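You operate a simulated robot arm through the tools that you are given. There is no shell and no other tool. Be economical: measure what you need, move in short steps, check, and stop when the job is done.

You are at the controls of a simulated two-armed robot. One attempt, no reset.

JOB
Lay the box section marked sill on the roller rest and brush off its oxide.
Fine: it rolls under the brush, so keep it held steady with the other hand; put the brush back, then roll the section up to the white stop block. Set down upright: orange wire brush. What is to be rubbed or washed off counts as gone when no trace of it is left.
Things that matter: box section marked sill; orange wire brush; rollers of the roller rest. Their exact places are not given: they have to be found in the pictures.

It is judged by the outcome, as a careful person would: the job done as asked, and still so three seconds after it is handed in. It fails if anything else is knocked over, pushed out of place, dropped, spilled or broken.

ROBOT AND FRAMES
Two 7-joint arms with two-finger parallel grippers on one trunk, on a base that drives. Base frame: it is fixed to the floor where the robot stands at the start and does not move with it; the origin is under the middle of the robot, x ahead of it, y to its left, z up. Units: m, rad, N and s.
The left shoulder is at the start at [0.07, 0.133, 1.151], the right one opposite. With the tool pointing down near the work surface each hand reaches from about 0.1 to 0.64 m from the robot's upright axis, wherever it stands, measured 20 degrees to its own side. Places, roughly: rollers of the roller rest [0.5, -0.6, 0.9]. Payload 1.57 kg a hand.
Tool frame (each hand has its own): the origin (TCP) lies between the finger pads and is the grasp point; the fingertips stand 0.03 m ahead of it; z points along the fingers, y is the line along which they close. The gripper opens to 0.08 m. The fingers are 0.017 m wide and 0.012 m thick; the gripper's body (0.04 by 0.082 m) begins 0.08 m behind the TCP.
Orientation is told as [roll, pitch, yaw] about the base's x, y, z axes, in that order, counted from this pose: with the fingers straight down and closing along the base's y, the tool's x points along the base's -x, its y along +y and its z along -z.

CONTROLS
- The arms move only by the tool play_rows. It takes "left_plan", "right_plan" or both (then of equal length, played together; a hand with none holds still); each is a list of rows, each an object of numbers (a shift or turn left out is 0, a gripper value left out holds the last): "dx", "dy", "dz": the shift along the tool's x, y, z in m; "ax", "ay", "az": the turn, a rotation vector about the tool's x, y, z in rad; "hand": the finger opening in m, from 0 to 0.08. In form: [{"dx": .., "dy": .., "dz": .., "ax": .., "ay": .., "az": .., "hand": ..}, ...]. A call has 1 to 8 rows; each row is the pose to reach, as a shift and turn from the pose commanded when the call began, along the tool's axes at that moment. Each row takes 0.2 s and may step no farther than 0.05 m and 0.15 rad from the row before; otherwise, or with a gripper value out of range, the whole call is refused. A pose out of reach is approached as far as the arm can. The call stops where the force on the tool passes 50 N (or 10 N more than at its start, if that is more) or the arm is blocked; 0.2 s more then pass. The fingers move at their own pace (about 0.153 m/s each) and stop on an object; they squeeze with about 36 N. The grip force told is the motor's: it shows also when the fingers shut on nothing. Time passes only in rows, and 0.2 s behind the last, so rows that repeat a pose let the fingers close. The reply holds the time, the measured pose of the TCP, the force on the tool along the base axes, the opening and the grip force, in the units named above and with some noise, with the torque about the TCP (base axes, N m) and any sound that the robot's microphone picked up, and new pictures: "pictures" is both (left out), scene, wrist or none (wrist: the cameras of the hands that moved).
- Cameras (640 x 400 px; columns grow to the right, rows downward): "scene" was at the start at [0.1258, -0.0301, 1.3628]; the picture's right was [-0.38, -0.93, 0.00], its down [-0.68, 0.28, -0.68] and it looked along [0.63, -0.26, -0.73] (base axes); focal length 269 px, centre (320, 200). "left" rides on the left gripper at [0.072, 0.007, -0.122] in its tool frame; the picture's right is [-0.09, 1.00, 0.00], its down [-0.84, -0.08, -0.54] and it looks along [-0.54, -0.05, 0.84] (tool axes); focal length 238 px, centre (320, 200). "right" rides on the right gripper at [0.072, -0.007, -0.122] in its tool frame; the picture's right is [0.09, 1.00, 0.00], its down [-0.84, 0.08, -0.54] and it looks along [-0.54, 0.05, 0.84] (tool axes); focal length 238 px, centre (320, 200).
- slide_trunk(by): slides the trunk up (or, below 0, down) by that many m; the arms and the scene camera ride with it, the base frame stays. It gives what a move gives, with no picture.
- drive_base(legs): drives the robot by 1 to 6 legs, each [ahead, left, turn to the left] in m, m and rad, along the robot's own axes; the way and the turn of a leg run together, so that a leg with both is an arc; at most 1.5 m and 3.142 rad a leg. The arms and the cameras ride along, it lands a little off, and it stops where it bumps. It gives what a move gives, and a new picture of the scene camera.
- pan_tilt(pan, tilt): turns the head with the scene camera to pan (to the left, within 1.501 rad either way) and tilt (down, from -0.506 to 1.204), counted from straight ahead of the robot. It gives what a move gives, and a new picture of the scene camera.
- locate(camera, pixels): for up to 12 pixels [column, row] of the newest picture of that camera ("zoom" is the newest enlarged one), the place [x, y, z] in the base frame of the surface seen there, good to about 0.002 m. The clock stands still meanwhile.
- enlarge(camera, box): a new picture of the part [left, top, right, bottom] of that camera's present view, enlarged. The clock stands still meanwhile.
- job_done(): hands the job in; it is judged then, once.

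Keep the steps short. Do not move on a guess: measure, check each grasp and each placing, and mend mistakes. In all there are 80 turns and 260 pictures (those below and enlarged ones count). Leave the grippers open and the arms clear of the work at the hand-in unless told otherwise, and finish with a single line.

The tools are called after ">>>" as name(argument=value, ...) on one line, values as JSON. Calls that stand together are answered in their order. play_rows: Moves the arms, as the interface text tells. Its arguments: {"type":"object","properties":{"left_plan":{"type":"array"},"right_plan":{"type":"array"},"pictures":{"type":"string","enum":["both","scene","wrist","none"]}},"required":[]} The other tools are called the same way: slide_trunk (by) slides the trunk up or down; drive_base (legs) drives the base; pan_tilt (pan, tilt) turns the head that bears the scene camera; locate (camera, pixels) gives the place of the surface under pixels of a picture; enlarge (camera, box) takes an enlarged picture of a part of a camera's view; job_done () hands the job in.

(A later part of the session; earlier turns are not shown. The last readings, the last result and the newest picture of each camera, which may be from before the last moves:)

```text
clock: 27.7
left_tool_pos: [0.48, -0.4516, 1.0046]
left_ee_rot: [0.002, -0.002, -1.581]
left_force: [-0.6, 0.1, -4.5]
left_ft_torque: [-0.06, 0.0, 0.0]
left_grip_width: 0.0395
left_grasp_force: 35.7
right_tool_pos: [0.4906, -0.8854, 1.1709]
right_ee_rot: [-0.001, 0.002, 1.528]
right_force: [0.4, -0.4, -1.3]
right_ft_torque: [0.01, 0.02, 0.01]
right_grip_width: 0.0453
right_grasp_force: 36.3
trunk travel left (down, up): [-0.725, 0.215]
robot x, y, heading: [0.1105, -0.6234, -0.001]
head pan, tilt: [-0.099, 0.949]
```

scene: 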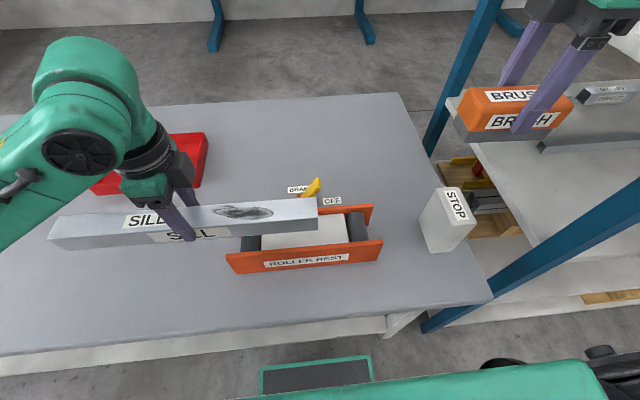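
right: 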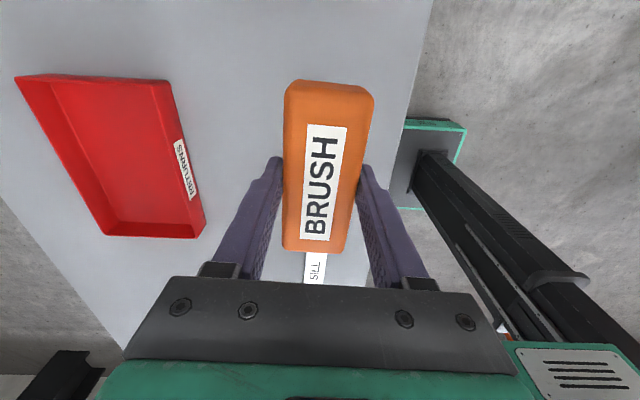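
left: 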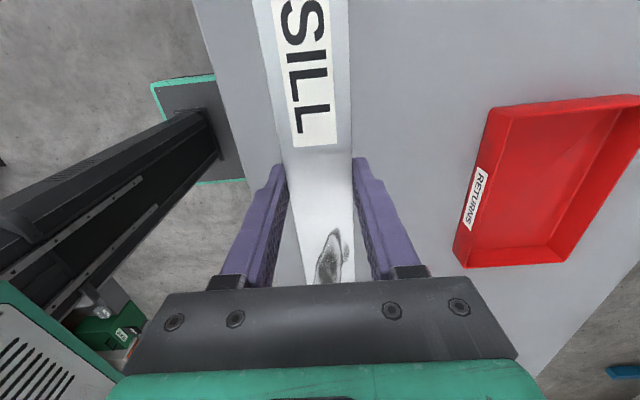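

I move the left hand so the sill's centre is over the rest, at (0.5045, -0.625).

>>> play_rows(left_plan=[{"dx": -0.043, "dy": 0.0065}, {"dx": -0.086, "dy": 0.013}, {"dx": -0.13, "dy": 0.0195}, {"dx": -0.173, "dy": 0.026}, {"dx": -0.173, "dy": 0.026}], pictures="both")

```text
clock: 28.9
left_tool_pos: [0.5048, -0.6249, 1.0059]
left_ee_rot: [0.001, 0.0, -1.582]
left_force: [0.1, 0.0, -3.8]
left_ft_torque: [-0.02, 0.01, 0.0]
left_grip_width: 0.0399
left_grasp_force: 35.9
right_tool_pos: [0.4908, -0.8857, 1.1697]
right_ee_rot: [-0.004, 0.002, 1.525]
right_force: [0.1, 0.8, -1.4]
right_ft_torque: [-0.02, 0.0, 0.02]
right_grip_width: 0.0453
right_grasp_force: 36.0
trunk travel left (down, up): [-0.725, 0.215]
robot x, y, heading: [0.116, -0.6184, -0.002]
head pan, tilt: [-0.099, 0.949]
```

scene: 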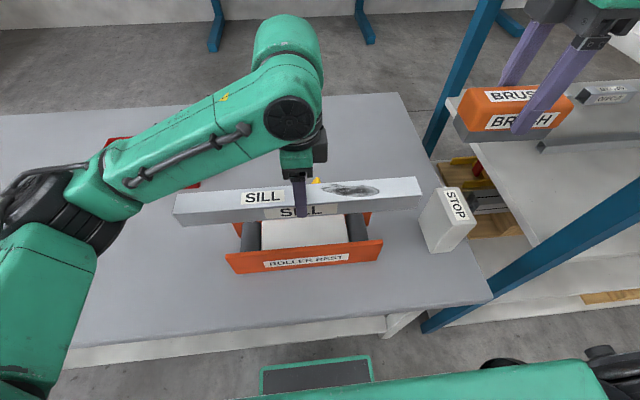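
left: 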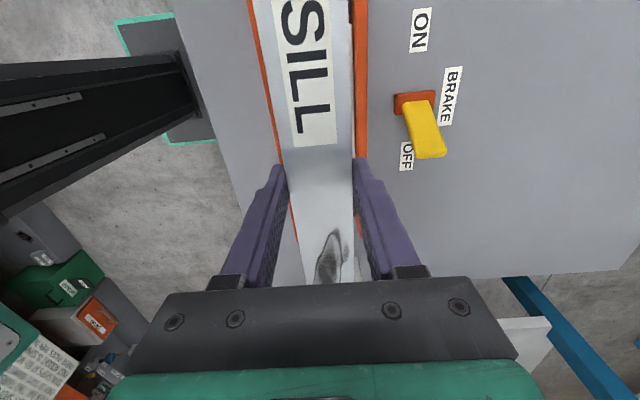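

Aligned above the rest, and the lever is clear. I lower it to 10 mm above the rollers first.

>>> play_rows(left_plan=[{"dz": 0.04}, {"dz": 0.072}, {"dz": 0.072}], pictures="both")

>>> enlarge(camera="scene", box=[160, 170, 480, 290])

```text
clock: 29.7
left_tool_pos: [0.5044, -0.6253, 0.9316]
left_ee_rot: [0.0, 0.001, -1.584]
left_force: [0.6, -1.2, -4.8]
left_ft_torque: [0.01, -0.01, -0.04]
left_grip_width: 0.0401
left_grasp_force: 35.8
right_tool_pos: [0.4906, -0.8869, 1.1705]
right_ee_rot: [-0.003, 0.001, 1.526]
right_force: [0.2, 0.0, -1.3]
right_ft_torque: [-0.02, -0.01, 0.0]
right_grip_width: 0.045
right_grasp_force: 35.4
trunk travel left (down, up): [-0.725, 0.215]
robot x, y, heading: [0.1164, -0.6237, -0.003]
head pan, tilt: [-0.099, 0.949]
```

scene: 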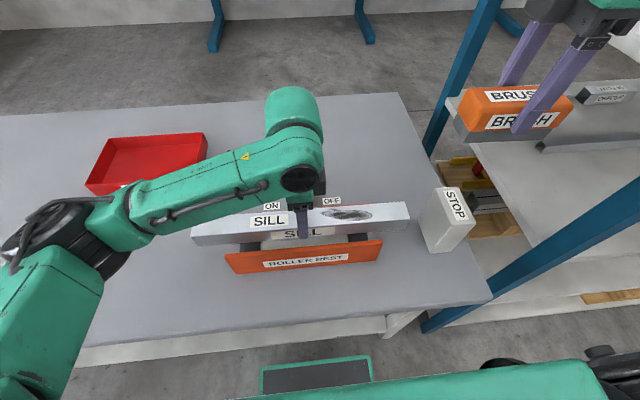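
left: 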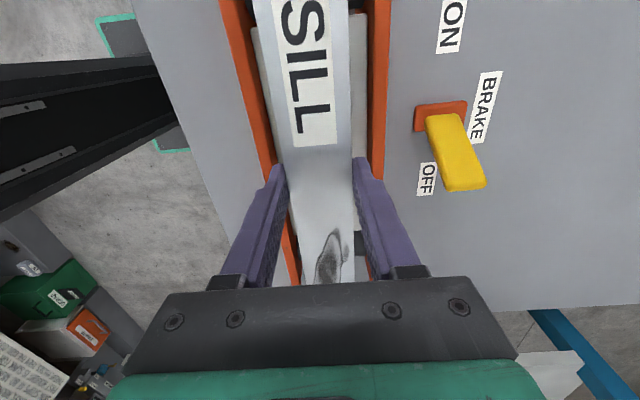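

```text
2.00 times, centred on (320, 230) of scene
```

zoom: 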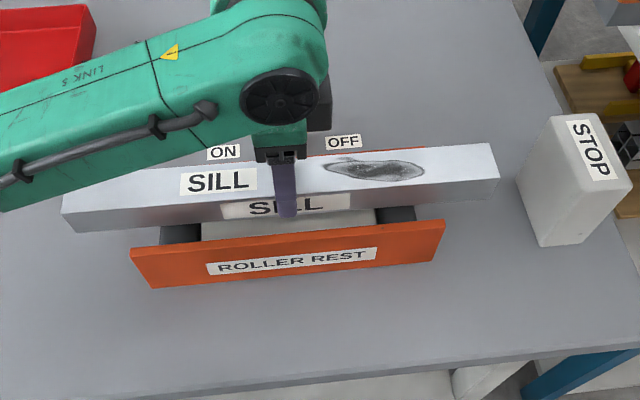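

I lower the last centimetre until contact.

>>> play_rows(left_plan=[{"dz": 0.006}, {"dz": 0.0105}, {"dz": 0.0105}], pictures="none")

```text
clock: 30.5
left_tool_pos: [0.5037, -0.6265, 0.9223]
left_ee_rot: [0.001, 0.0, -1.582]
left_force: [-0.8, -0.1, -4.0]
left_ft_torque: [-0.02, 0.02, -0.02]
left_grip_width: 0.0398
left_grasp_force: 35.3
right_tool_pos: [0.4902, -0.8867, 1.1689]
right_ee_rot: [-0.001, 0.0, 1.528]
right_force: [-0.6, 0.5, -1.8]
right_ft_torque: [0.01, -0.04, -0.01]
right_grip_width: 0.0453
right_grasp_force: 36.2
trunk travel left (down, up): [-0.725, 0.215]
robot x, y, heading: [0.1205, -0.6189, -0.004]
head pan, tilt: [-0.099, 0.949]
```

There's still no contact (-4 N is just the weight). I go down 2.5 mm more.

>>> play_rows(left_plan=[{"dz": 0.0015}, {"dz": 0.0025}, {"dz": 0.0025}], pictures="none")

```text
clock: 31.3
left_tool_pos: [0.5034, -0.6245, 0.9215]
left_ee_rot: [0.003, -0.001, -1.58]
left_force: [0.7, 0.4, 10.2]
left_ft_torque: [1.02, 0.22, -0.07]
left_grip_width: 0.0395
left_grasp_force: 36.1
right_tool_pos: [0.4902, -0.8866, 1.1721]
right_ee_rot: [-0.004, -0.001, 1.527]
right_force: [-0.5, -0.1, -2.1]
right_ft_torque: [0.01, -0.03, 0.0]
right_grip_width: 0.0451
right_grasp_force: 35.8
trunk travel left (down, up): [-0.725, 0.215]
robot x, y, heading: [0.1183, -0.6241, -0.008]
head pan, tilt: [-0.099, 0.949]
```

The sill rests on the rollers (contact +10 N). I ease off 1 mm, open the fingers, rise, and move the left hand to the sill's +y end, away from the oxide.

>>> play_rows(left_plan=[{"dz": -0.001, "hand": 0.039}, {"dz": -0.001, "hand": 0.055}, {"dz": -0.001, "hand": 0.055}, {"dz": -0.045}, {"dz": -0.06}, {"dx": 0.045, "dz": -0.06}, {"dx": 0.09, "dz": -0.06}, {"dx": 0.13, "dz": -0.06}], pictures="both")

>>> enlarge(camera="scene", box=[160, 170, 480, 290])

```text
clock: 33.1
left_tool_pos: [0.5069, -0.4942, 0.9792]
left_ee_rot: [0.001, -0.001, -1.583]
left_force: [-0.5, -0.1, -0.3]
left_ft_torque: [-0.01, 0.02, 0.03]
left_grip_width: 0.055
left_grasp_force: 0.1
right_tool_pos: [0.49, -0.8851, 1.1709]
right_ee_rot: [-0.004, 0.003, 1.527]
right_force: [-0.1, -0.1, -0.5]
right_ft_torque: [-0.01, -0.01, -0.03]
right_grip_width: 0.0454
right_grasp_force: 36.0
trunk travel left (down, up): [-0.725, 0.215]
robot x, y, heading: [0.1171, -0.6254, -0.006]
head pan, tilt: [-0.099, 0.949]
```

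scene: 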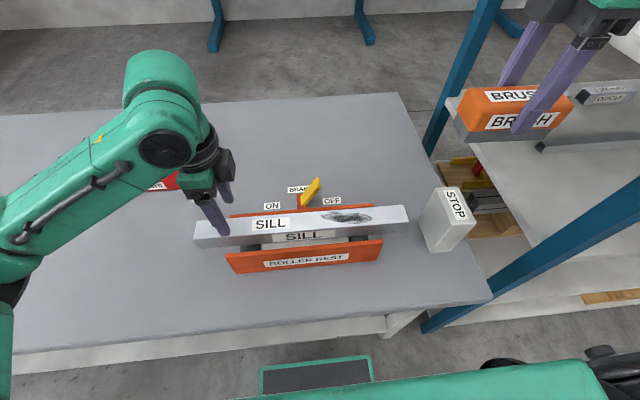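
left: 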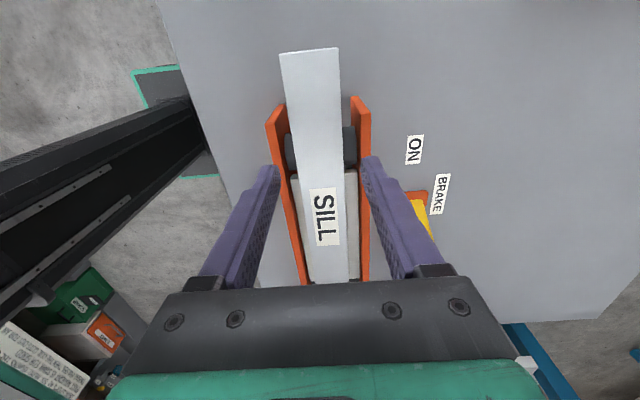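

```text
2.00 times, centred on (320, 230) of scene
```

zoom: 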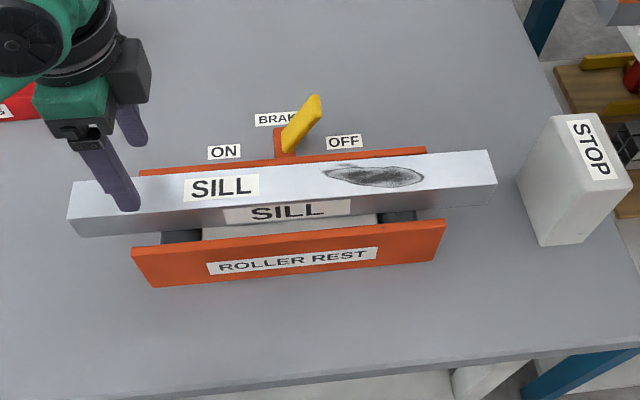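

The sill lies straight and still. I move the left hand to y≈-0.452, descend and grip.

>>> play_rows(left_plan=[{"dx": 0.042, "dy": -0.003}, {"dx": 0.042, "dy": -0.003, "dz": 0.03}, {"dx": 0.042, "dy": -0.003, "dz": 0.057}, {"dx": 0.042, "dy": -0.003, "dz": 0.057, "hand": 0.03}, {"dx": 0.042, "dy": -0.003, "dz": 0.057, "hand": 0.02}, {"dx": 0.042, "dy": -0.003, "dz": 0.057, "hand": 0.02}], pictures="wrist")

>>> enlarge(camera="scene", box=[160, 170, 480, 290])

```text
clock: 34.5
left_tool_pos: [0.5041, -0.4536, 0.9211]
left_ee_rot: [0.002, 0.0, -1.582]
left_force: [4.0, 0.3, 9.5]
left_ft_torque: [-0.03, 0.07, 0.32]
left_grip_width: 0.0393
left_grasp_force: 36.0
right_tool_pos: [0.491, -0.8859, 1.1704]
right_ee_rot: [-0.003, -0.001, 1.528]
right_force: [-0.1, 0.3, -1.0]
right_ft_torque: [0.02, 0.03, 0.0]
right_grip_width: 0.0453
right_grasp_force: 35.4
trunk travel left (down, up): [-0.725, 0.215]
robot x, y, heading: [0.1173, -0.622, -0.004]
head pan, tilt: [-0.099, 0.949]
```

left: 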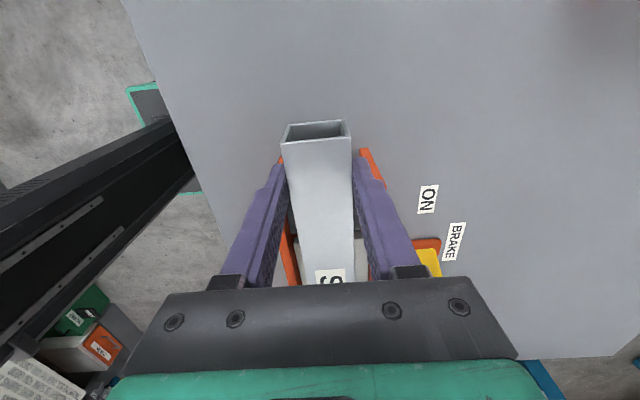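

```text
2.00 times, centred on (320, 230) of scene
```

zoom: 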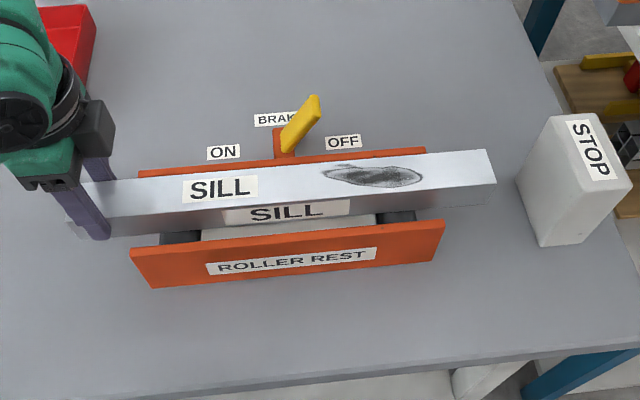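

The sill is held firmly by its +y end. I measure the oxide's extent.

>>> locate(camera="zoom", pixels=[[322, 172], [424, 180], [375, 163], [370, 189], [345, 165], [492, 155], [496, 183], [430, 152], [520, 185]])

```text
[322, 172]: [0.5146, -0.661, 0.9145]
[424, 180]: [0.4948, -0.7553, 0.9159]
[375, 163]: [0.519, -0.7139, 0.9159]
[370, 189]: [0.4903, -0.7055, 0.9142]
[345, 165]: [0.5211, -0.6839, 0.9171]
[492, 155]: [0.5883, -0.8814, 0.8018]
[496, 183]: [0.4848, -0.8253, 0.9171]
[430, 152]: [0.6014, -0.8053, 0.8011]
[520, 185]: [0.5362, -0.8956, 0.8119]
```

The oxide spans y -0.66 to -0.757 and x 0.49 to 0.521, with the top at z 0.9155. I bring the brush to just above it, TCP at z 1.0.

>>> play_rows(right_plan=[{"dx": -0.035, "dy": -0.0014, "dz": 0.03, "az": -0.01}, {"dx": -0.07, "dy": -0.003, "dz": 0.06, "az": -0.02}, {"dx": -0.105, "dy": -0.0042, "dz": 0.095, "az": -0.03}, {"dx": -0.14, "dy": -0.0056, "dz": 0.13, "az": -0.03}, {"dx": -0.1755, "dy": -0.007, "dz": 0.165, "az": -0.03}], pictures="both")

```text
clock: 35.7
left_tool_pos: [0.5043, -0.4532, 0.9228]
left_ee_rot: [0.002, 0.001, -1.582]
left_force: [6.8, 1.1, 13.6]
left_ft_torque: [-0.2, -0.17, 0.28]
left_grip_width: 0.0396
left_grasp_force: 36.4
right_tool_pos: [0.5054, -0.7118, 1.0045]
right_ee_rot: [-0.002, 0.001, 1.557]
right_force: [0.3, -0.6, -2.5]
right_ft_torque: [0.02, 0.04, 0.01]
right_grip_width: 0.0454
right_grasp_force: 36.0
trunk travel left (down, up): [-0.725, 0.215]
robot x, y, heading: [0.1169, -0.6222, -0.002]
head pan, tilt: [-0.099, 0.949]
```

scene: 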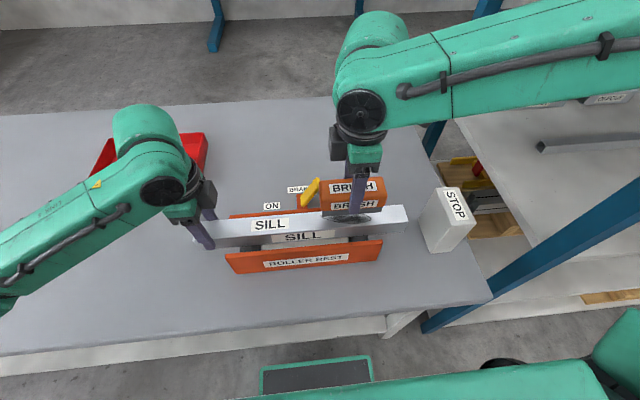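
right: 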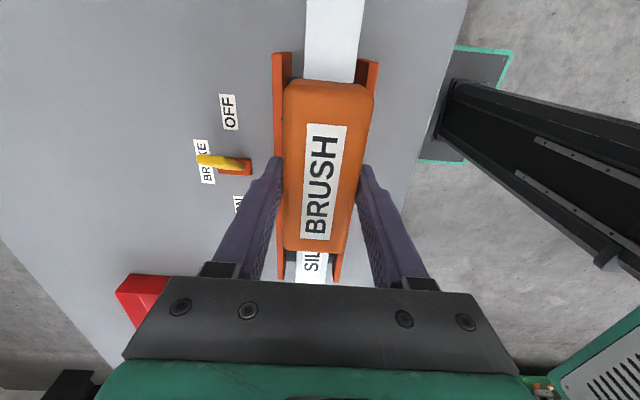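

I lower the brush gently to the surface.

>>> play_rows(right_plan=[{"dz": 0.02}, {"dz": 0.033}, {"dz": 0.036}], pictures="none")

```text
clock: 36.5
left_tool_pos: [0.5032, -0.453, 0.9215]
left_ee_rot: [0.002, -0.001, -1.581]
left_force: [6.8, -0.8, 14.3]
left_ft_torque: [-0.39, -0.2, 0.42]
left_grip_width: 0.0399
left_grasp_force: 36.1
right_tool_pos: [0.5054, -0.7125, 0.9717]
right_ee_rot: [-0.004, 0.002, 1.556]
right_force: [-0.1, 0.2, -1.9]
right_ft_torque: [-0.03, 0.02, 0.03]
right_grip_width: 0.0453
right_grasp_force: 36.3
trunk travel left (down, up): [-0.725, 0.215]
robot x, y, heading: [0.1174, -0.6217, -0.004]
head pan, tilt: [-0.099, 0.949]
```

>>> play_rows(right_plan=[{"dz": 0.003}, {"dz": 0.005}, {"dz": 0.005}], pictures="none")

```text
clock: 37.3
left_tool_pos: [0.5043, -0.4518, 0.9221]
left_ee_rot: [0.002, 0.002, -1.582]
left_force: [15.5, -1.4, 4.8]
left_ft_torque: [0.97, -0.22, 0.64]
left_grip_width: 0.0398
left_grasp_force: 36.6
right_tool_pos: [0.5056, -0.7116, 0.9663]
right_ee_rot: [-0.005, -0.001, 1.559]
right_force: [-6.1, 1.7, 21.1]
right_ft_torque: [0.75, 0.56, 0.17]
right_grip_width: 0.0452
right_grasp_force: 36.0
trunk travel left (down, up): [-0.725, 0.215]
robot x, y, heading: [0.115, -0.6231, -0.004]
head pan, tilt: [-0.099, 0.949]
```

Contact at 21 N, somewhat firm. I ease 1 mm and stroke back and forth along the sill.

>>> play_rows(right_plan=[{"dz": -0.001, "dx": 0.03}, {"dz": -0.001, "dx": 0.05}, {"dz": -0.001, "dx": 0.02}, {"dz": -0.001, "dx": -0.02}, {"dz": -0.001, "dx": -0.045}, {"dz": -0.001, "dx": -0.01}, {"dz": -0.001, "dx": 0.03}, {"dz": -0.001, "dx": 0.0}], pictures="scene")

```text
clock: 39.1
left_tool_pos: [0.5021, -0.4479, 0.922]
left_ee_rot: [0.0, 0.001, -1.58]
left_force: [0.1, 8.7, 2.2]
left_ft_torque: [0.82, 0.32, 0.7]
left_grip_width: 0.0399
left_grasp_force: 35.7
right_tool_pos: [0.5027, -0.7083, 0.9648]
right_ee_rot: [-0.005, 0.006, 1.559]
right_force: [1.1, -8.1, 21.2]
right_ft_torque: [0.49, 0.13, 0.05]
right_grip_width: 0.0455
right_grasp_force: 36.1
trunk travel left (down, up): [-0.725, 0.215]
robot x, y, heading: [0.116, -0.6236, -0.004]
head pan, tilt: [-0.099, 0.949]
```

scene: 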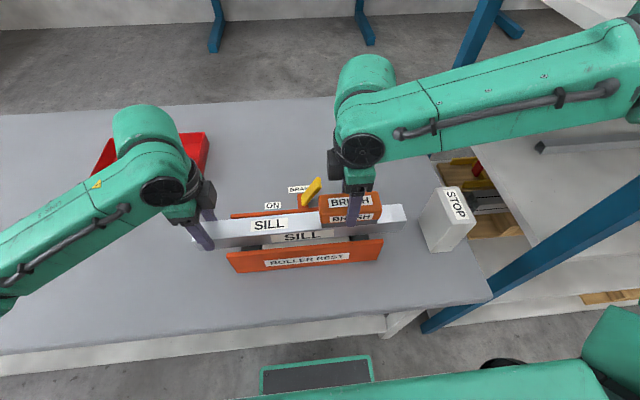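

The strokes run well and the sill holds still. I do one more round with slight sideways offsets.

>>> play_rows(right_plan=[{"dx": 0.035, "dy": 0.003}, {"dx": 0.055, "dy": 0.003}, {"dx": 0.01, "dy": 0.003}, {"dx": -0.035, "dy": 0.003}, {"dx": -0.045, "dy": -0.003}, {"dx": 0.0, "dy": -0.003}, {"dx": 0.045, "dy": -0.003}, {"dx": 0.0, "dy": 0.0}], pictures="none")

>>> play_rows(right_plan=[{"dz": -0.03}, {"dz": -0.07}, {"dz": -0.11}, {"dz": -0.15}, {"dz": -0.15, "dx": 0.04}, {"dz": -0.15, "dx": 0.08}], pictures="scene")

>>> enlarge(camera="scene", box=[280, 180, 440, 280])

```text
clock: 40.9
left_tool_pos: [0.502, -0.4484, 0.9214]
left_ee_rot: [0.003, -0.003, -1.583]
left_force: [0.9, 3.7, 2.4]
left_ft_torque: [1.0, 0.04, -0.03]
left_grip_width: 0.0398
left_grasp_force: 36.4
right_tool_pos: [0.5048, -0.7101, 0.9667]
right_ee_rot: [-0.007, 0.005, 1.556]
right_force: [0.4, -3.3, 7.2]
right_ft_torque: [0.26, 0.04, -0.03]
right_grip_width: 0.0452
right_grasp_force: 35.5
trunk travel left (down, up): [-0.725, 0.215]
robot x, y, heading: [0.1176, -0.6262, -0.007]
head pan, tilt: [-0.099, 0.949]
```

```text
clock: 42.3
left_tool_pos: [0.5034, -0.4537, 0.9232]
left_ee_rot: [-0.002, -0.001, -1.582]
left_force: [0.4, -0.3, 1.5]
left_ft_torque: [-0.89, -0.04, 0.21]
left_grip_width: 0.0397
left_grasp_force: 36.1
right_tool_pos: [0.5041, -0.7928, 1.1147]
right_ee_rot: [-0.003, 0.0, 1.559]
right_force: [0.1, -0.4, -0.8]
right_ft_torque: [0.02, 0.0, -0.01]
right_grip_width: 0.0453
right_grasp_force: 36.1
trunk travel left (down, up): [-0.725, 0.215]
robot x, y, heading: [0.1178, -0.6259, -0.003]
head pan, tilt: [-0.099, 0.949]
```

scene: 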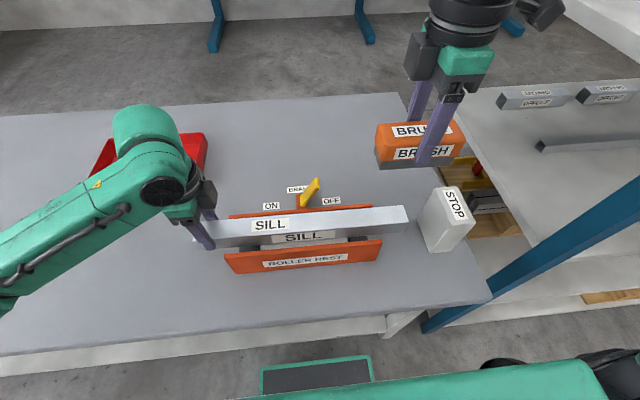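

```text
4.00 times, centred on (360, 230) of scene
```

zoom: 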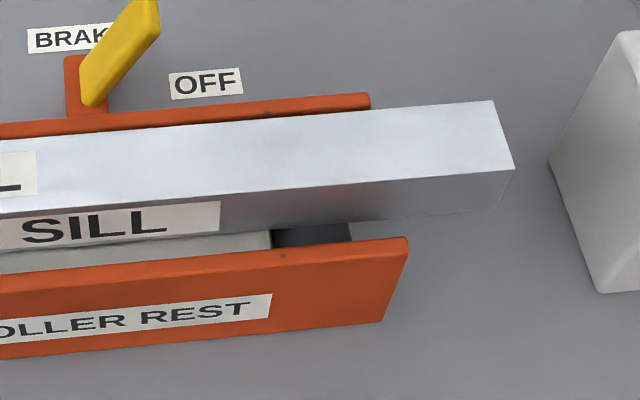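

The top looks clean. I take a stronger enlargement for faint traces, and one from the right hand's camera.

>>> enlarge(camera="scene", box=[310, 195, 410, 245])

>>> enlarge(camera="right", box=[240, 20, 400, 290])

```text
6.40 times, centred on (360, 220) of scene
```

zoom: 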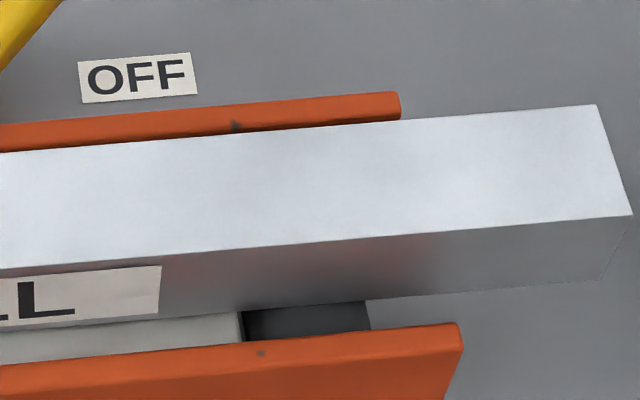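

```text
1.48 times, centred on (320, 155) of right
```

zoom: 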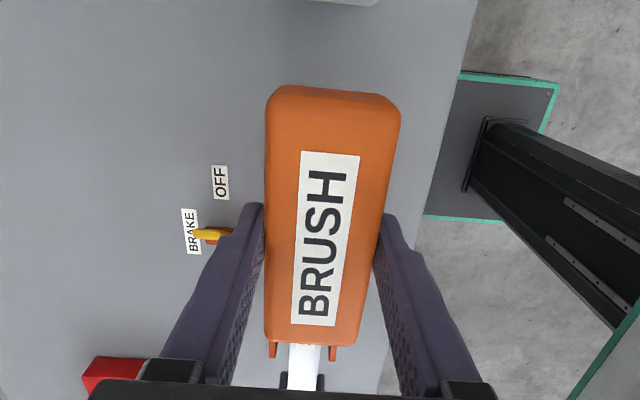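

No trace is left. Next the brush goes back to its place at (0.593, -0.137). I release the sill gently and raise the left hand.

>>> play_rows(left_plan=[{"hand": 0.045}, {"hand": 0.055}, {"hand": 0.055}, {"dz": -0.04}, {"dz": -0.09}, {"dz": -0.14}, {"dz": -0.17}], pictures="scene")

>>> drive_base(legs=[[0.0, 0.645, 0]])

```text
clock: 43.9
left_tool_pos: [0.5015, -0.4521, 1.0934]
left_ee_rot: [0.0, 0.001, -1.582]
left_force: [-0.1, 0.2, -0.1]
left_ft_torque: [0.0, -0.03, -0.01]
left_grip_width: 0.0548
left_grasp_force: 0.1
right_tool_pos: [0.5036, -0.7902, 1.1159]
right_ee_rot: [-0.004, -0.001, 1.557]
right_force: [-0.5, -0.2, -0.3]
right_ft_torque: [0.03, 0.0, 0.0]
right_grip_width: 0.0451
right_grasp_force: 36.2
trunk travel left (down, up): [-0.725, 0.215]
robot x, y, heading: [0.1143, -0.6225, -0.002]
head pan, tilt: [-0.099, 0.949]
```

scene: 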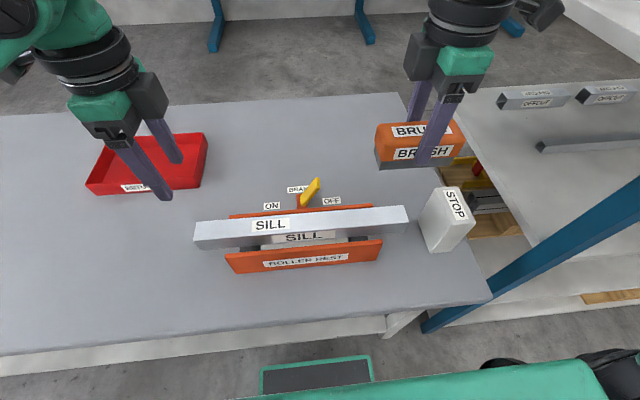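

```text
clock: 47.4
left_tool_pos: [0.5074, 0.1836, 1.0915]
left_ee_rot: [-0.001, 0.002, -1.588]
left_force: [-1.5, 0.2, -0.7]
left_ft_torque: [0.02, 0.01, 0.01]
left_grip_width: 0.0548
left_grasp_force: 0.1
right_tool_pos: [0.5077, -0.1564, 1.1157]
right_ee_rot: [-0.003, 0.0, 1.551]
right_force: [0.3, -0.5, -0.4]
right_ft_torque: [0.02, 0.01, -0.02]
right_grip_width: 0.0451
right_grasp_force: 35.8
trunk travel left (down, up): [-0.725, 0.215]
robot x, y, heading: [0.1166, 0.0144, -0.007]
head pan, tilt: [-0.099, 0.949]
```

scene: 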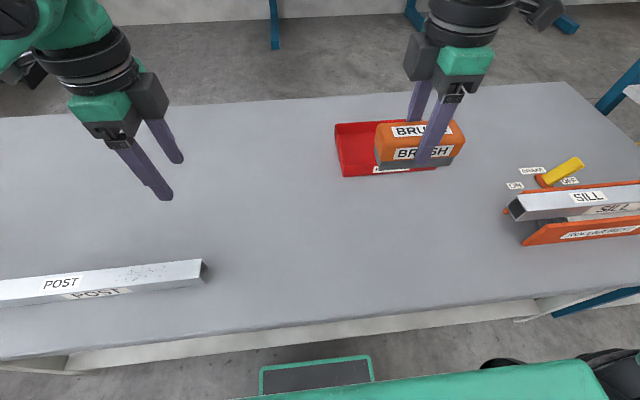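

The spot is clear. I bring the brush to above its old place, TCP at z 0.90.

>>> play_rows(right_plan=[{"dx": -0.004, "dy": -0.016, "dz": 0.043, "az": 0.016}, {"dx": -0.008, "dy": -0.032, "dz": 0.086, "az": 0.016}, {"dx": -0.012, "dy": -0.048, "dz": 0.129, "az": 0.016}, {"dx": -0.017, "dy": -0.064, "dz": 0.172, "az": 0.016}, {"dx": -0.021, "dy": -0.08, "dz": 0.2157, "az": 0.016}], pictures="scene")

```text
clock: 48.6
left_tool_pos: [0.5086, 0.1824, 1.0902]
left_ee_rot: [-0.003, 0.0, -1.587]
left_force: [-0.2, -0.5, 0.0]
left_ft_torque: [-0.04, 0.0, 0.01]
left_grip_width: 0.0555
left_grasp_force: 0.0
right_tool_pos: [0.5883, -0.136, 0.8997]
right_ee_rot: [-0.001, 0.001, 1.536]
right_force: [-1.2, 0.4, -1.1]
right_ft_torque: [0.02, 0.01, -0.02]
right_grip_width: 0.0452
right_grasp_force: 35.9
trunk travel left (down, up): [-0.725, 0.215]
robot x, y, heading: [0.1201, 0.016, -0.007]
head pan, tilt: [-0.099, 0.949]
```

scene: 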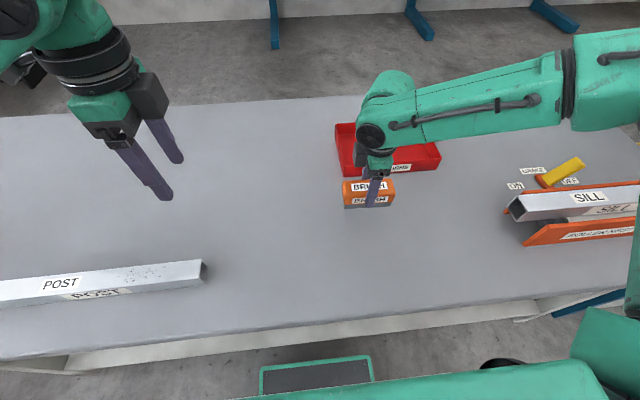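

I descend the last 4.5 cm towards contact.

>>> play_rows(right_plan=[{"dz": 0.02}, {"dz": 0.038}, {"dz": 0.044}, {"dz": 0.044}], pictures="none")

```text
clock: 49.6
left_tool_pos: [0.5075, 0.1836, 1.0921]
left_ee_rot: [0.0, 0.001, -1.59]
left_force: [0.5, -0.1, 0.5]
left_ft_torque: [0.01, 0.04, 0.01]
left_grip_width: 0.055
left_grasp_force: 0.0
right_tool_pos: [0.5868, -0.1366, 0.8578]
right_ee_rot: [-0.003, -0.001, 1.537]
right_force: [0.1, -0.7, -0.4]
right_ft_torque: [0.05, 0.0, -0.01]
right_grip_width: 0.0454
right_grasp_force: 36.5
trunk travel left (down, up): [-0.725, 0.215]
robot x, y, heading: [0.1193, 0.0128, -0.006]
head pan, tilt: [-0.099, 0.949]
```

>>> play_rows(right_plan=[{"dz": 0.003}, {"dz": 0.005}, {"dz": 0.006}, {"dz": 0.006}], pictures="wrist")

```text
clock: 50.6
left_tool_pos: [0.5076, 0.183, 1.0909]
left_ee_rot: [-0.001, 0.0, -1.586]
left_force: [-0.7, 0.5, 0.1]
left_ft_torque: [0.0, -0.02, 0.01]
left_grip_width: 0.0552
left_grasp_force: 0.1
right_tool_pos: [0.5864, -0.1402, 0.8538]
right_ee_rot: [-0.006, 0.0, 1.535]
right_force: [-0.5, -0.3, -1.8]
right_ft_torque: [-0.02, 0.01, 0.02]
right_grip_width: 0.0454
right_grasp_force: 36.6
right hand out of reach, approached as far as the arm can: row 1, 2, 3, 4
trunk travel left (down, up): [-0.725, 0.215]
robot x, y, heading: [0.1178, 0.0162, -0.007]
head pan, tilt: [-0.099, 0.949]
```

right: 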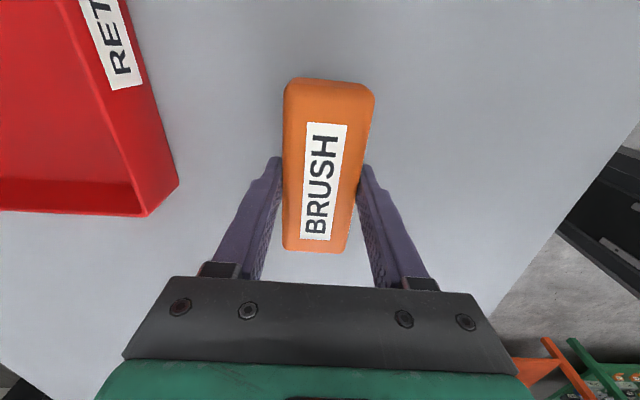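

The arm is at its reach limit, a millimetre or two above contact. I lower the trunk by 2 mm instead.

>>> slide_trunk(by=-0.002)

```text
clock: 51.1
left_tool_pos: [0.5068, 0.1829, 1.0905]
left_ee_rot: [0.0, 0.002, -1.589]
left_force: [0.1, 0.8, 0.1]
left_ft_torque: [0.0, 0.0, 0.02]
left_grip_width: 0.0549
left_grasp_force: 0.1
right_tool_pos: [0.5872, -0.1401, 0.8507]
right_ee_rot: [-0.005, 0.001, 1.537]
right_force: [0.3, 0.8, -1.8]
right_ft_torque: [0.01, -0.03, -0.01]
right_grip_width: 0.0453
right_grasp_force: 36.2
trunk travel left (down, up): [-0.723, 0.217]
robot x, y, heading: [0.1156, 0.0104, -0.01]
head pan, tilt: [-0.099, 0.949]
```

>>> slide_trunk(by=-0.002)

```text
clock: 51.7
left_tool_pos: [0.5069, 0.1832, 1.089]
left_ee_rot: [0.003, 0.0, -1.588]
left_force: [0.1, 0.2, 0.6]
left_ft_torque: [0.0, -0.04, -0.02]
left_grip_width: 0.055
left_grasp_force: 0.0
right_tool_pos: [0.5855, -0.1394, 0.8505]
right_ee_rot: [-0.007, -0.002, 1.535]
right_force: [-0.6, -1.5, 9.8]
right_ft_torque: [-0.29, 0.21, 0.02]
right_grip_width: 0.0451
right_grasp_force: 35.6
trunk travel left (down, up): [-0.721, 0.219]
robot x, y, heading: [0.124, 0.0156, -0.009]
head pan, tilt: [-0.099, 0.949]
```

The brush is in contact at +10 N. I open the hand and rise straight up.

>>> play_rows(right_plan=[{"hand": 0.055}, {"hand": 0.075}, {"hand": 0.075}, {"dz": -0.03}, {"dz": -0.07}, {"dz": -0.11}, {"dz": -0.15}, {"dz": -0.19}], pictures="both")

```text
clock: 53.5
left_tool_pos: [0.5057, 0.183, 1.0875]
left_ee_rot: [0.002, -0.001, -1.59]
left_force: [1.0, 0.1, 0.2]
left_ft_torque: [0.02, -0.04, 0.01]
left_grip_width: 0.055
left_grasp_force: 0.1
right_tool_pos: [0.5847, -0.1401, 1.0423]
right_ee_rot: [-0.005, 0.001, 1.535]
right_force: [0.1, 0.3, -0.1]
right_ft_torque: [0.0, -0.02, 0.03]
right_grip_width: 0.0751
right_grasp_force: 0.0
trunk travel left (down, up): [-0.721, 0.219]
robot x, y, heading: [0.121, 0.0194, -0.011]
head pan, tilt: [-0.099, 0.949]
```

scene: 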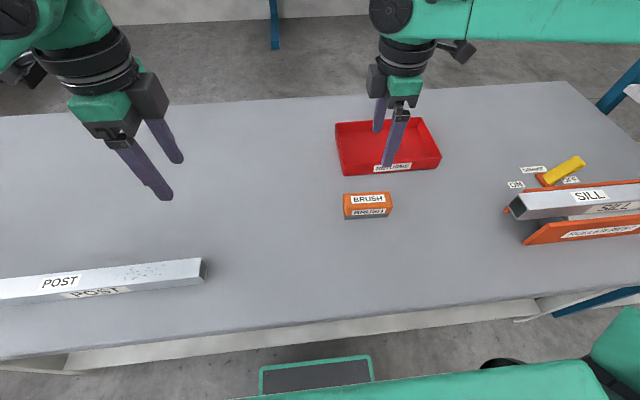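
right: 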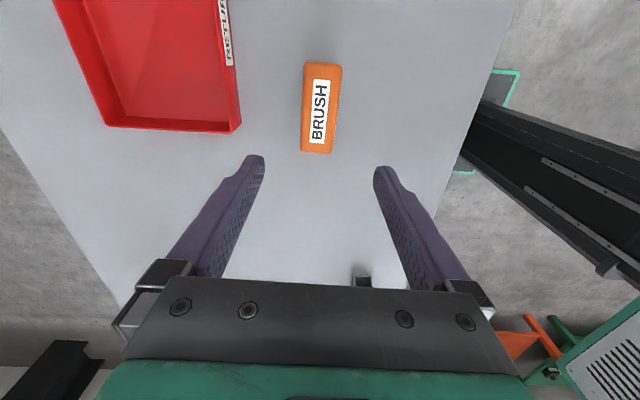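

>>> locate(camera="right", pixels=[[306, 65], [339, 68], [331, 151], [303, 150], [318, 110]])

>>> play_rows(right_plan=[{"dy": 0.04}, {"dy": 0.08, "dx": 0.02}, {"dy": 0.11, "dx": 0.05, "dz": -0.02}, {"dy": 0.11, "dx": 0.09, "dz": -0.04}, {"dy": 0.11, "dx": 0.13, "dz": -0.06}, {"dy": 0.11, "dx": 0.16, "dz": -0.08}], pictures="none")

```text
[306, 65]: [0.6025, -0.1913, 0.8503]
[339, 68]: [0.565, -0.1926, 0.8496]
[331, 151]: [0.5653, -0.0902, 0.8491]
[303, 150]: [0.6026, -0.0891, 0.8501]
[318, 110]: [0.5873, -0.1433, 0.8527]
```

```text
clock: 54.9
left_tool_pos: [0.5064, 0.1827, 1.0886]
left_ee_rot: [0.001, 0.002, -1.59]
left_force: [-0.2, 0.2, 0.6]
left_ft_torque: [-0.01, 0.01, -0.01]
left_grip_width: 0.0547
left_grasp_force: 0.1
right_tool_pos: [0.4685, -0.298, 1.1184]
right_ee_rot: [-0.004, 0.0, 1.536]
right_force: [0.6, 1.1, 0.0]
right_ft_torque: [0.01, 0.02, 0.0]
right_grip_width: 0.075
right_grasp_force: 0.1
trunk travel left (down, up): [-0.721, 0.219]
robot x, y, heading: [0.1194, 0.0148, -0.009]
head pan, tilt: [-0.099, 0.949]
```

The brush stands upright at (0.584, -0.141), within a centimetre of its old place. Next I drive back to the rest to roll the sill to the stop.

>>> drive_base(legs=[[0.0, -0.625, 0.009]])

>>> enlarge(camera="scene", box=[160, 170, 480, 290])

```text
clock: 58.4
left_tool_pos: [0.5026, -0.4432, 1.0889]
left_ee_rot: [0.001, 0.0, -1.575]
left_force: [0.0, -0.3, -0.4]
left_ft_torque: [0.01, 0.0, 0.0]
left_grip_width: 0.055
left_grasp_force: 0.0
right_tool_pos: [0.4702, -0.9252, 1.1197]
right_ee_rot: [-0.005, 0.0, 1.546]
right_force: [0.1, -1.1, -0.1]
right_ft_torque: [-0.02, 0.02, 0.01]
right_grip_width: 0.0752
right_grasp_force: 0.1
trunk travel left (down, up): [-0.721, 0.219]
robot x, y, heading: [0.118, -0.6176, -0.001]
head pan, tilt: [-0.099, 0.949]
```

scene: 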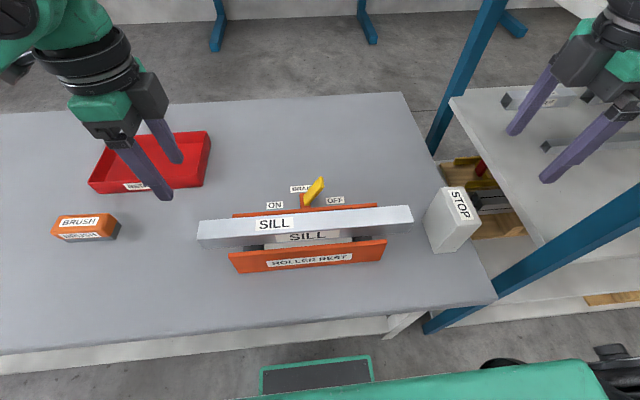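

```text
2.00 times, centred on (320, 230) of scene
```

zoom: 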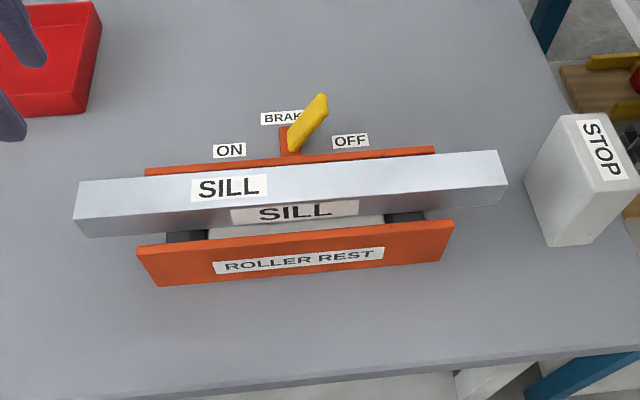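

>>> locate(camera="zoom", pixels=[[500, 165], [503, 178], [80, 195], [84, 214], [505, 192], [540, 200], [300, 165], [300, 190]])

```text
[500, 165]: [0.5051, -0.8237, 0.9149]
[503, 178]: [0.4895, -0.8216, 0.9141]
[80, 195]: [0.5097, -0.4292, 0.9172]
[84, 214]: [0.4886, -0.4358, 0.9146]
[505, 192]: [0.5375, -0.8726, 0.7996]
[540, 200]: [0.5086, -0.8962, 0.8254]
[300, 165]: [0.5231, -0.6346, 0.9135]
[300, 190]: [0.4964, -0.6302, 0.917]
```

The sill's end is at y≈-0.826 and the stop's face at -0.8955, so about 0.069 to go. I grip the +y end again.

>>> play_rows(left_plan=[{"dx": -0.01, "dy": 0.0015, "dz": 0.045}, {"dx": -0.01, "dy": 0.0015, "dz": 0.09}, {"dx": -0.01, "dy": 0.0015, "dz": 0.13}, {"dx": -0.01, "dy": 0.0015, "dz": 0.166}, {"dx": -0.01, "dy": 0.0015, "dz": 0.166, "hand": 0.03}, {"dx": -0.01, "dy": 0.0015, "dz": 0.166, "hand": 0.02}, {"dx": -0.01, "dy": 0.0015, "dz": 0.166, "hand": 0.02}], pictures="wrist")

```text
clock: 60.0
left_tool_pos: [0.5027, -0.4572, 0.9226]
left_ee_rot: [0.001, 0.0, -1.578]
left_force: [1.1, 0.1, 5.4]
left_ft_torque: [-0.58, 0.17, -0.27]
left_grip_width: 0.0398
left_grasp_force: 36.3
right_tool_pos: [0.4703, -0.925, 1.1196]
right_ee_rot: [-0.006, 0.0, 1.546]
right_force: [0.5, -0.8, -0.3]
right_ft_torque: [0.03, -0.02, 0.03]
right_grip_width: 0.0752
right_grasp_force: 0.1
trunk travel left (down, up): [-0.721, 0.219]
robot x, y, heading: [0.1188, -0.6181, 0.005]
head pan, tilt: [-0.099, 0.949]
```

left: 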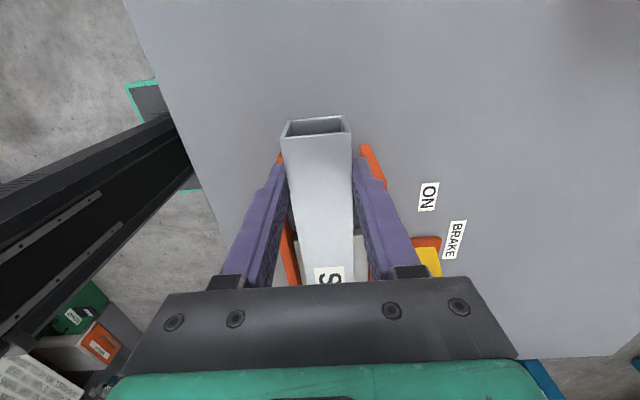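

Gripped. I roll it 0.06 towards the stop.

>>> play_rows(left_plan=[{"dx": -0.015}, {"dx": -0.03}, {"dx": -0.045}, {"dx": -0.06}, {"dx": -0.06}], pictures="scene")

>>> enlarge(camera="scene", box=[380, 180, 480, 260])

```text
clock: 61.2
left_tool_pos: [0.5037, -0.5139, 0.9224]
left_ee_rot: [0.001, 0.001, -1.577]
left_force: [0.4, -0.6, 10.9]
left_ft_torque: [0.08, 0.22, 0.01]
left_grip_width: 0.0394
left_grasp_force: 36.0
right_tool_pos: [0.4692, -0.9255, 1.1193]
right_ee_rot: [-0.005, 0.0, 1.547]
right_force: [0.1, 0.0, 0.3]
right_ft_torque: [-0.01, 0.0, 0.0]
right_grip_width: 0.0753
right_grasp_force: 0.0
trunk travel left (down, up): [-0.721, 0.219]
robot x, y, heading: [0.1211, -0.615, -0.0]
head pan, tilt: [-0.099, 0.949]
```

scene: 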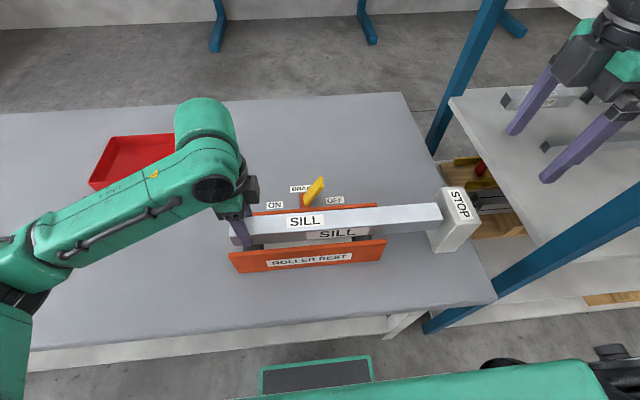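

```text
5.00 times, centred on (430, 220) of scene
```

zoom: 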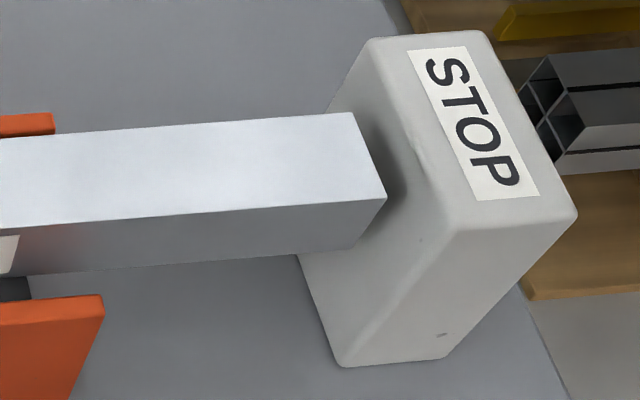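

A gap of a few millimetres remains (shadow at the end face). I creep on with 2 mm rows and watch the force.

>>> play_rows(left_plan=[{"dx": -0.002}, {"dx": -0.004}, {"dx": -0.006}, {"dx": -0.006}], pictures="none")

>>> enlarge(camera="scene", box=[400, 190, 470, 250])

```text
clock: 62.2
left_tool_pos: [0.5032, -0.5208, 0.9225]
left_ee_rot: [0.003, 0.0, -1.576]
left_force: [1.2, 0.1, 10.9]
left_ft_torque: [0.35, 0.04, -0.26]
left_grip_width: 0.0396
left_grasp_force: 36.2
right_tool_pos: [0.4695, -0.9253, 1.1186]
right_ee_rot: [-0.007, -0.003, 1.544]
right_force: [-0.4, -0.6, -0.2]
right_ft_torque: [-0.02, -0.01, 0.0]
right_grip_width: 0.0753
right_grasp_force: 0.0
trunk travel left (down, up): [-0.721, 0.219]
robot x, y, heading: [0.1172, -0.6196, 0.002]
head pan, tilt: [-0.099, 0.949]
```

```text
6.67 times, centred on (435, 220) of scene
```

zoom: 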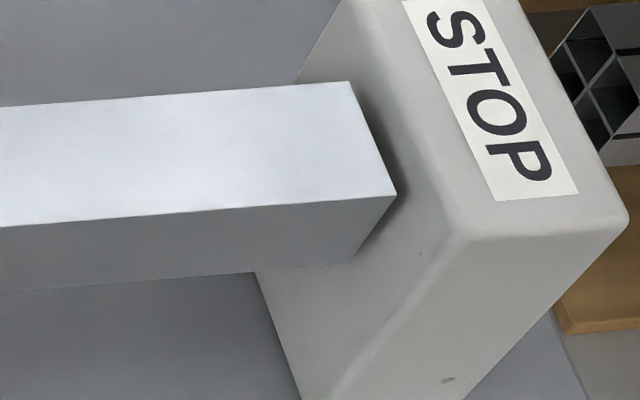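

Still a sliver. I creep 3 mm more.

>>> play_rows(left_plan=[{"dx": -0.001}, {"dx": -0.002}, {"dx": -0.003}, {"dx": -0.003}], pictures="none")

>>> enlarge(camera="scene", box=[400, 190, 470, 250])

```text
clock: 63.2
left_tool_pos: [0.5027, -0.5227, 0.9218]
left_ee_rot: [0.001, -0.001, -1.578]
left_force: [-2.0, -0.7, 0.6]
left_ft_torque: [0.04, -0.05, -0.1]
left_grip_width: 0.0397
left_grasp_force: 35.6
right_tool_pos: [0.4702, -0.925, 1.1195]
right_ee_rot: [-0.005, 0.001, 1.546]
right_force: [-0.2, 0.2, -0.3]
right_ft_torque: [0.01, 0.01, -0.03]
right_grip_width: 0.0748
right_grasp_force: 0.0
trunk travel left (down, up): [-0.721, 0.219]
robot x, y, heading: [0.1185, -0.6173, 0.004]
head pan, tilt: [-0.099, 0.949]
```

```text
6.67 times, centred on (435, 220) of scene
```

zoom: 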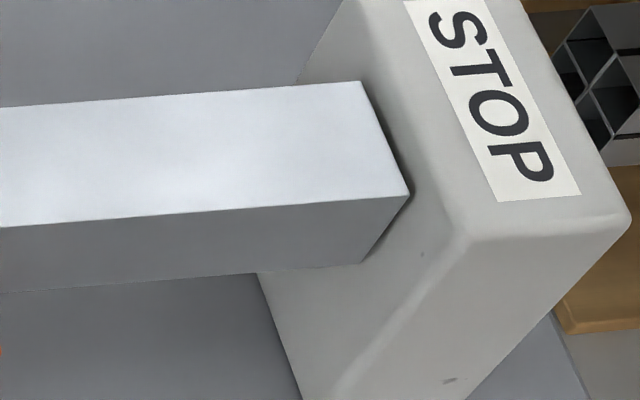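

The gap has shrunk to a hairline. I go on by 2 mm and look for contact force.

>>> play_rows(left_plan=[{"dx": -0.001}, {"dx": -0.0015}, {"dx": -0.002}, {"dx": -0.002}], pictures="none")

>>> enlarge(camera="scene", box=[400, 190, 470, 250])

```text
clock: 64.2
left_tool_pos: [0.5054, -0.5262, 0.9228]
left_ee_rot: [-0.001, 0.003, -1.575]
left_force: [0.0, 0.1, -0.2]
left_ft_torque: [0.57, 0.04, -0.19]
left_grip_width: 0.0396
left_grasp_force: 35.9
right_tool_pos: [0.4699, -0.9256, 1.1182]
right_ee_rot: [-0.006, 0.001, 1.546]
right_force: [-0.1, 0.0, -0.7]
right_ft_torque: [0.0, 0.02, 0.01]
right_grip_width: 0.0749
right_grasp_force: 0.0
trunk travel left (down, up): [-0.721, 0.219]
robot x, y, heading: [0.1151, -0.6207, 0.0]
head pan, tilt: [-0.099, 0.949]
```

```text
6.67 times, centred on (435, 220) of scene
```

zoom: 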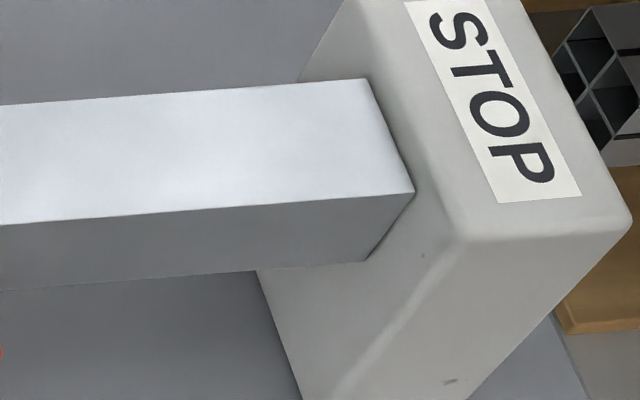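

Almost touching, with no force yet. I add 1.5 mm more.

>>> play_rows(left_plan=[{"dx": -0.0007}, {"dx": -0.0015}, {"dx": -0.0015}], pictures="none")

>>> enlarge(camera="scene", box=[400, 190, 470, 250])

```text
clock: 65.0
left_tool_pos: [0.5043, -0.5264, 0.9219]
left_ee_rot: [-0.001, 0.0, -1.576]
left_force: [-0.1, 4.8, 0.1]
left_ft_torque: [0.49, -0.02, -0.03]
left_grip_width: 0.0397
left_grasp_force: 36.1
right_tool_pos: [0.471, -0.9232, 1.1201]
right_ee_rot: [-0.003, 0.0, 1.546]
right_force: [0.3, -0.2, -1.2]
right_ft_torque: [0.01, 0.01, 0.01]
right_grip_width: 0.0752
right_grasp_force: 0.0
trunk travel left (down, up): [-0.721, 0.219]
robot x, y, heading: [0.1181, -0.6179, 0.004]
head pan, tilt: [-0.099, 0.949]
```

```text
6.67 times, centred on (435, 220) of scene
```

zoom: 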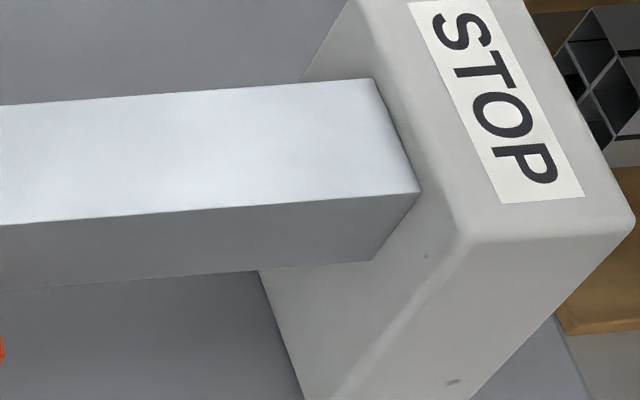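

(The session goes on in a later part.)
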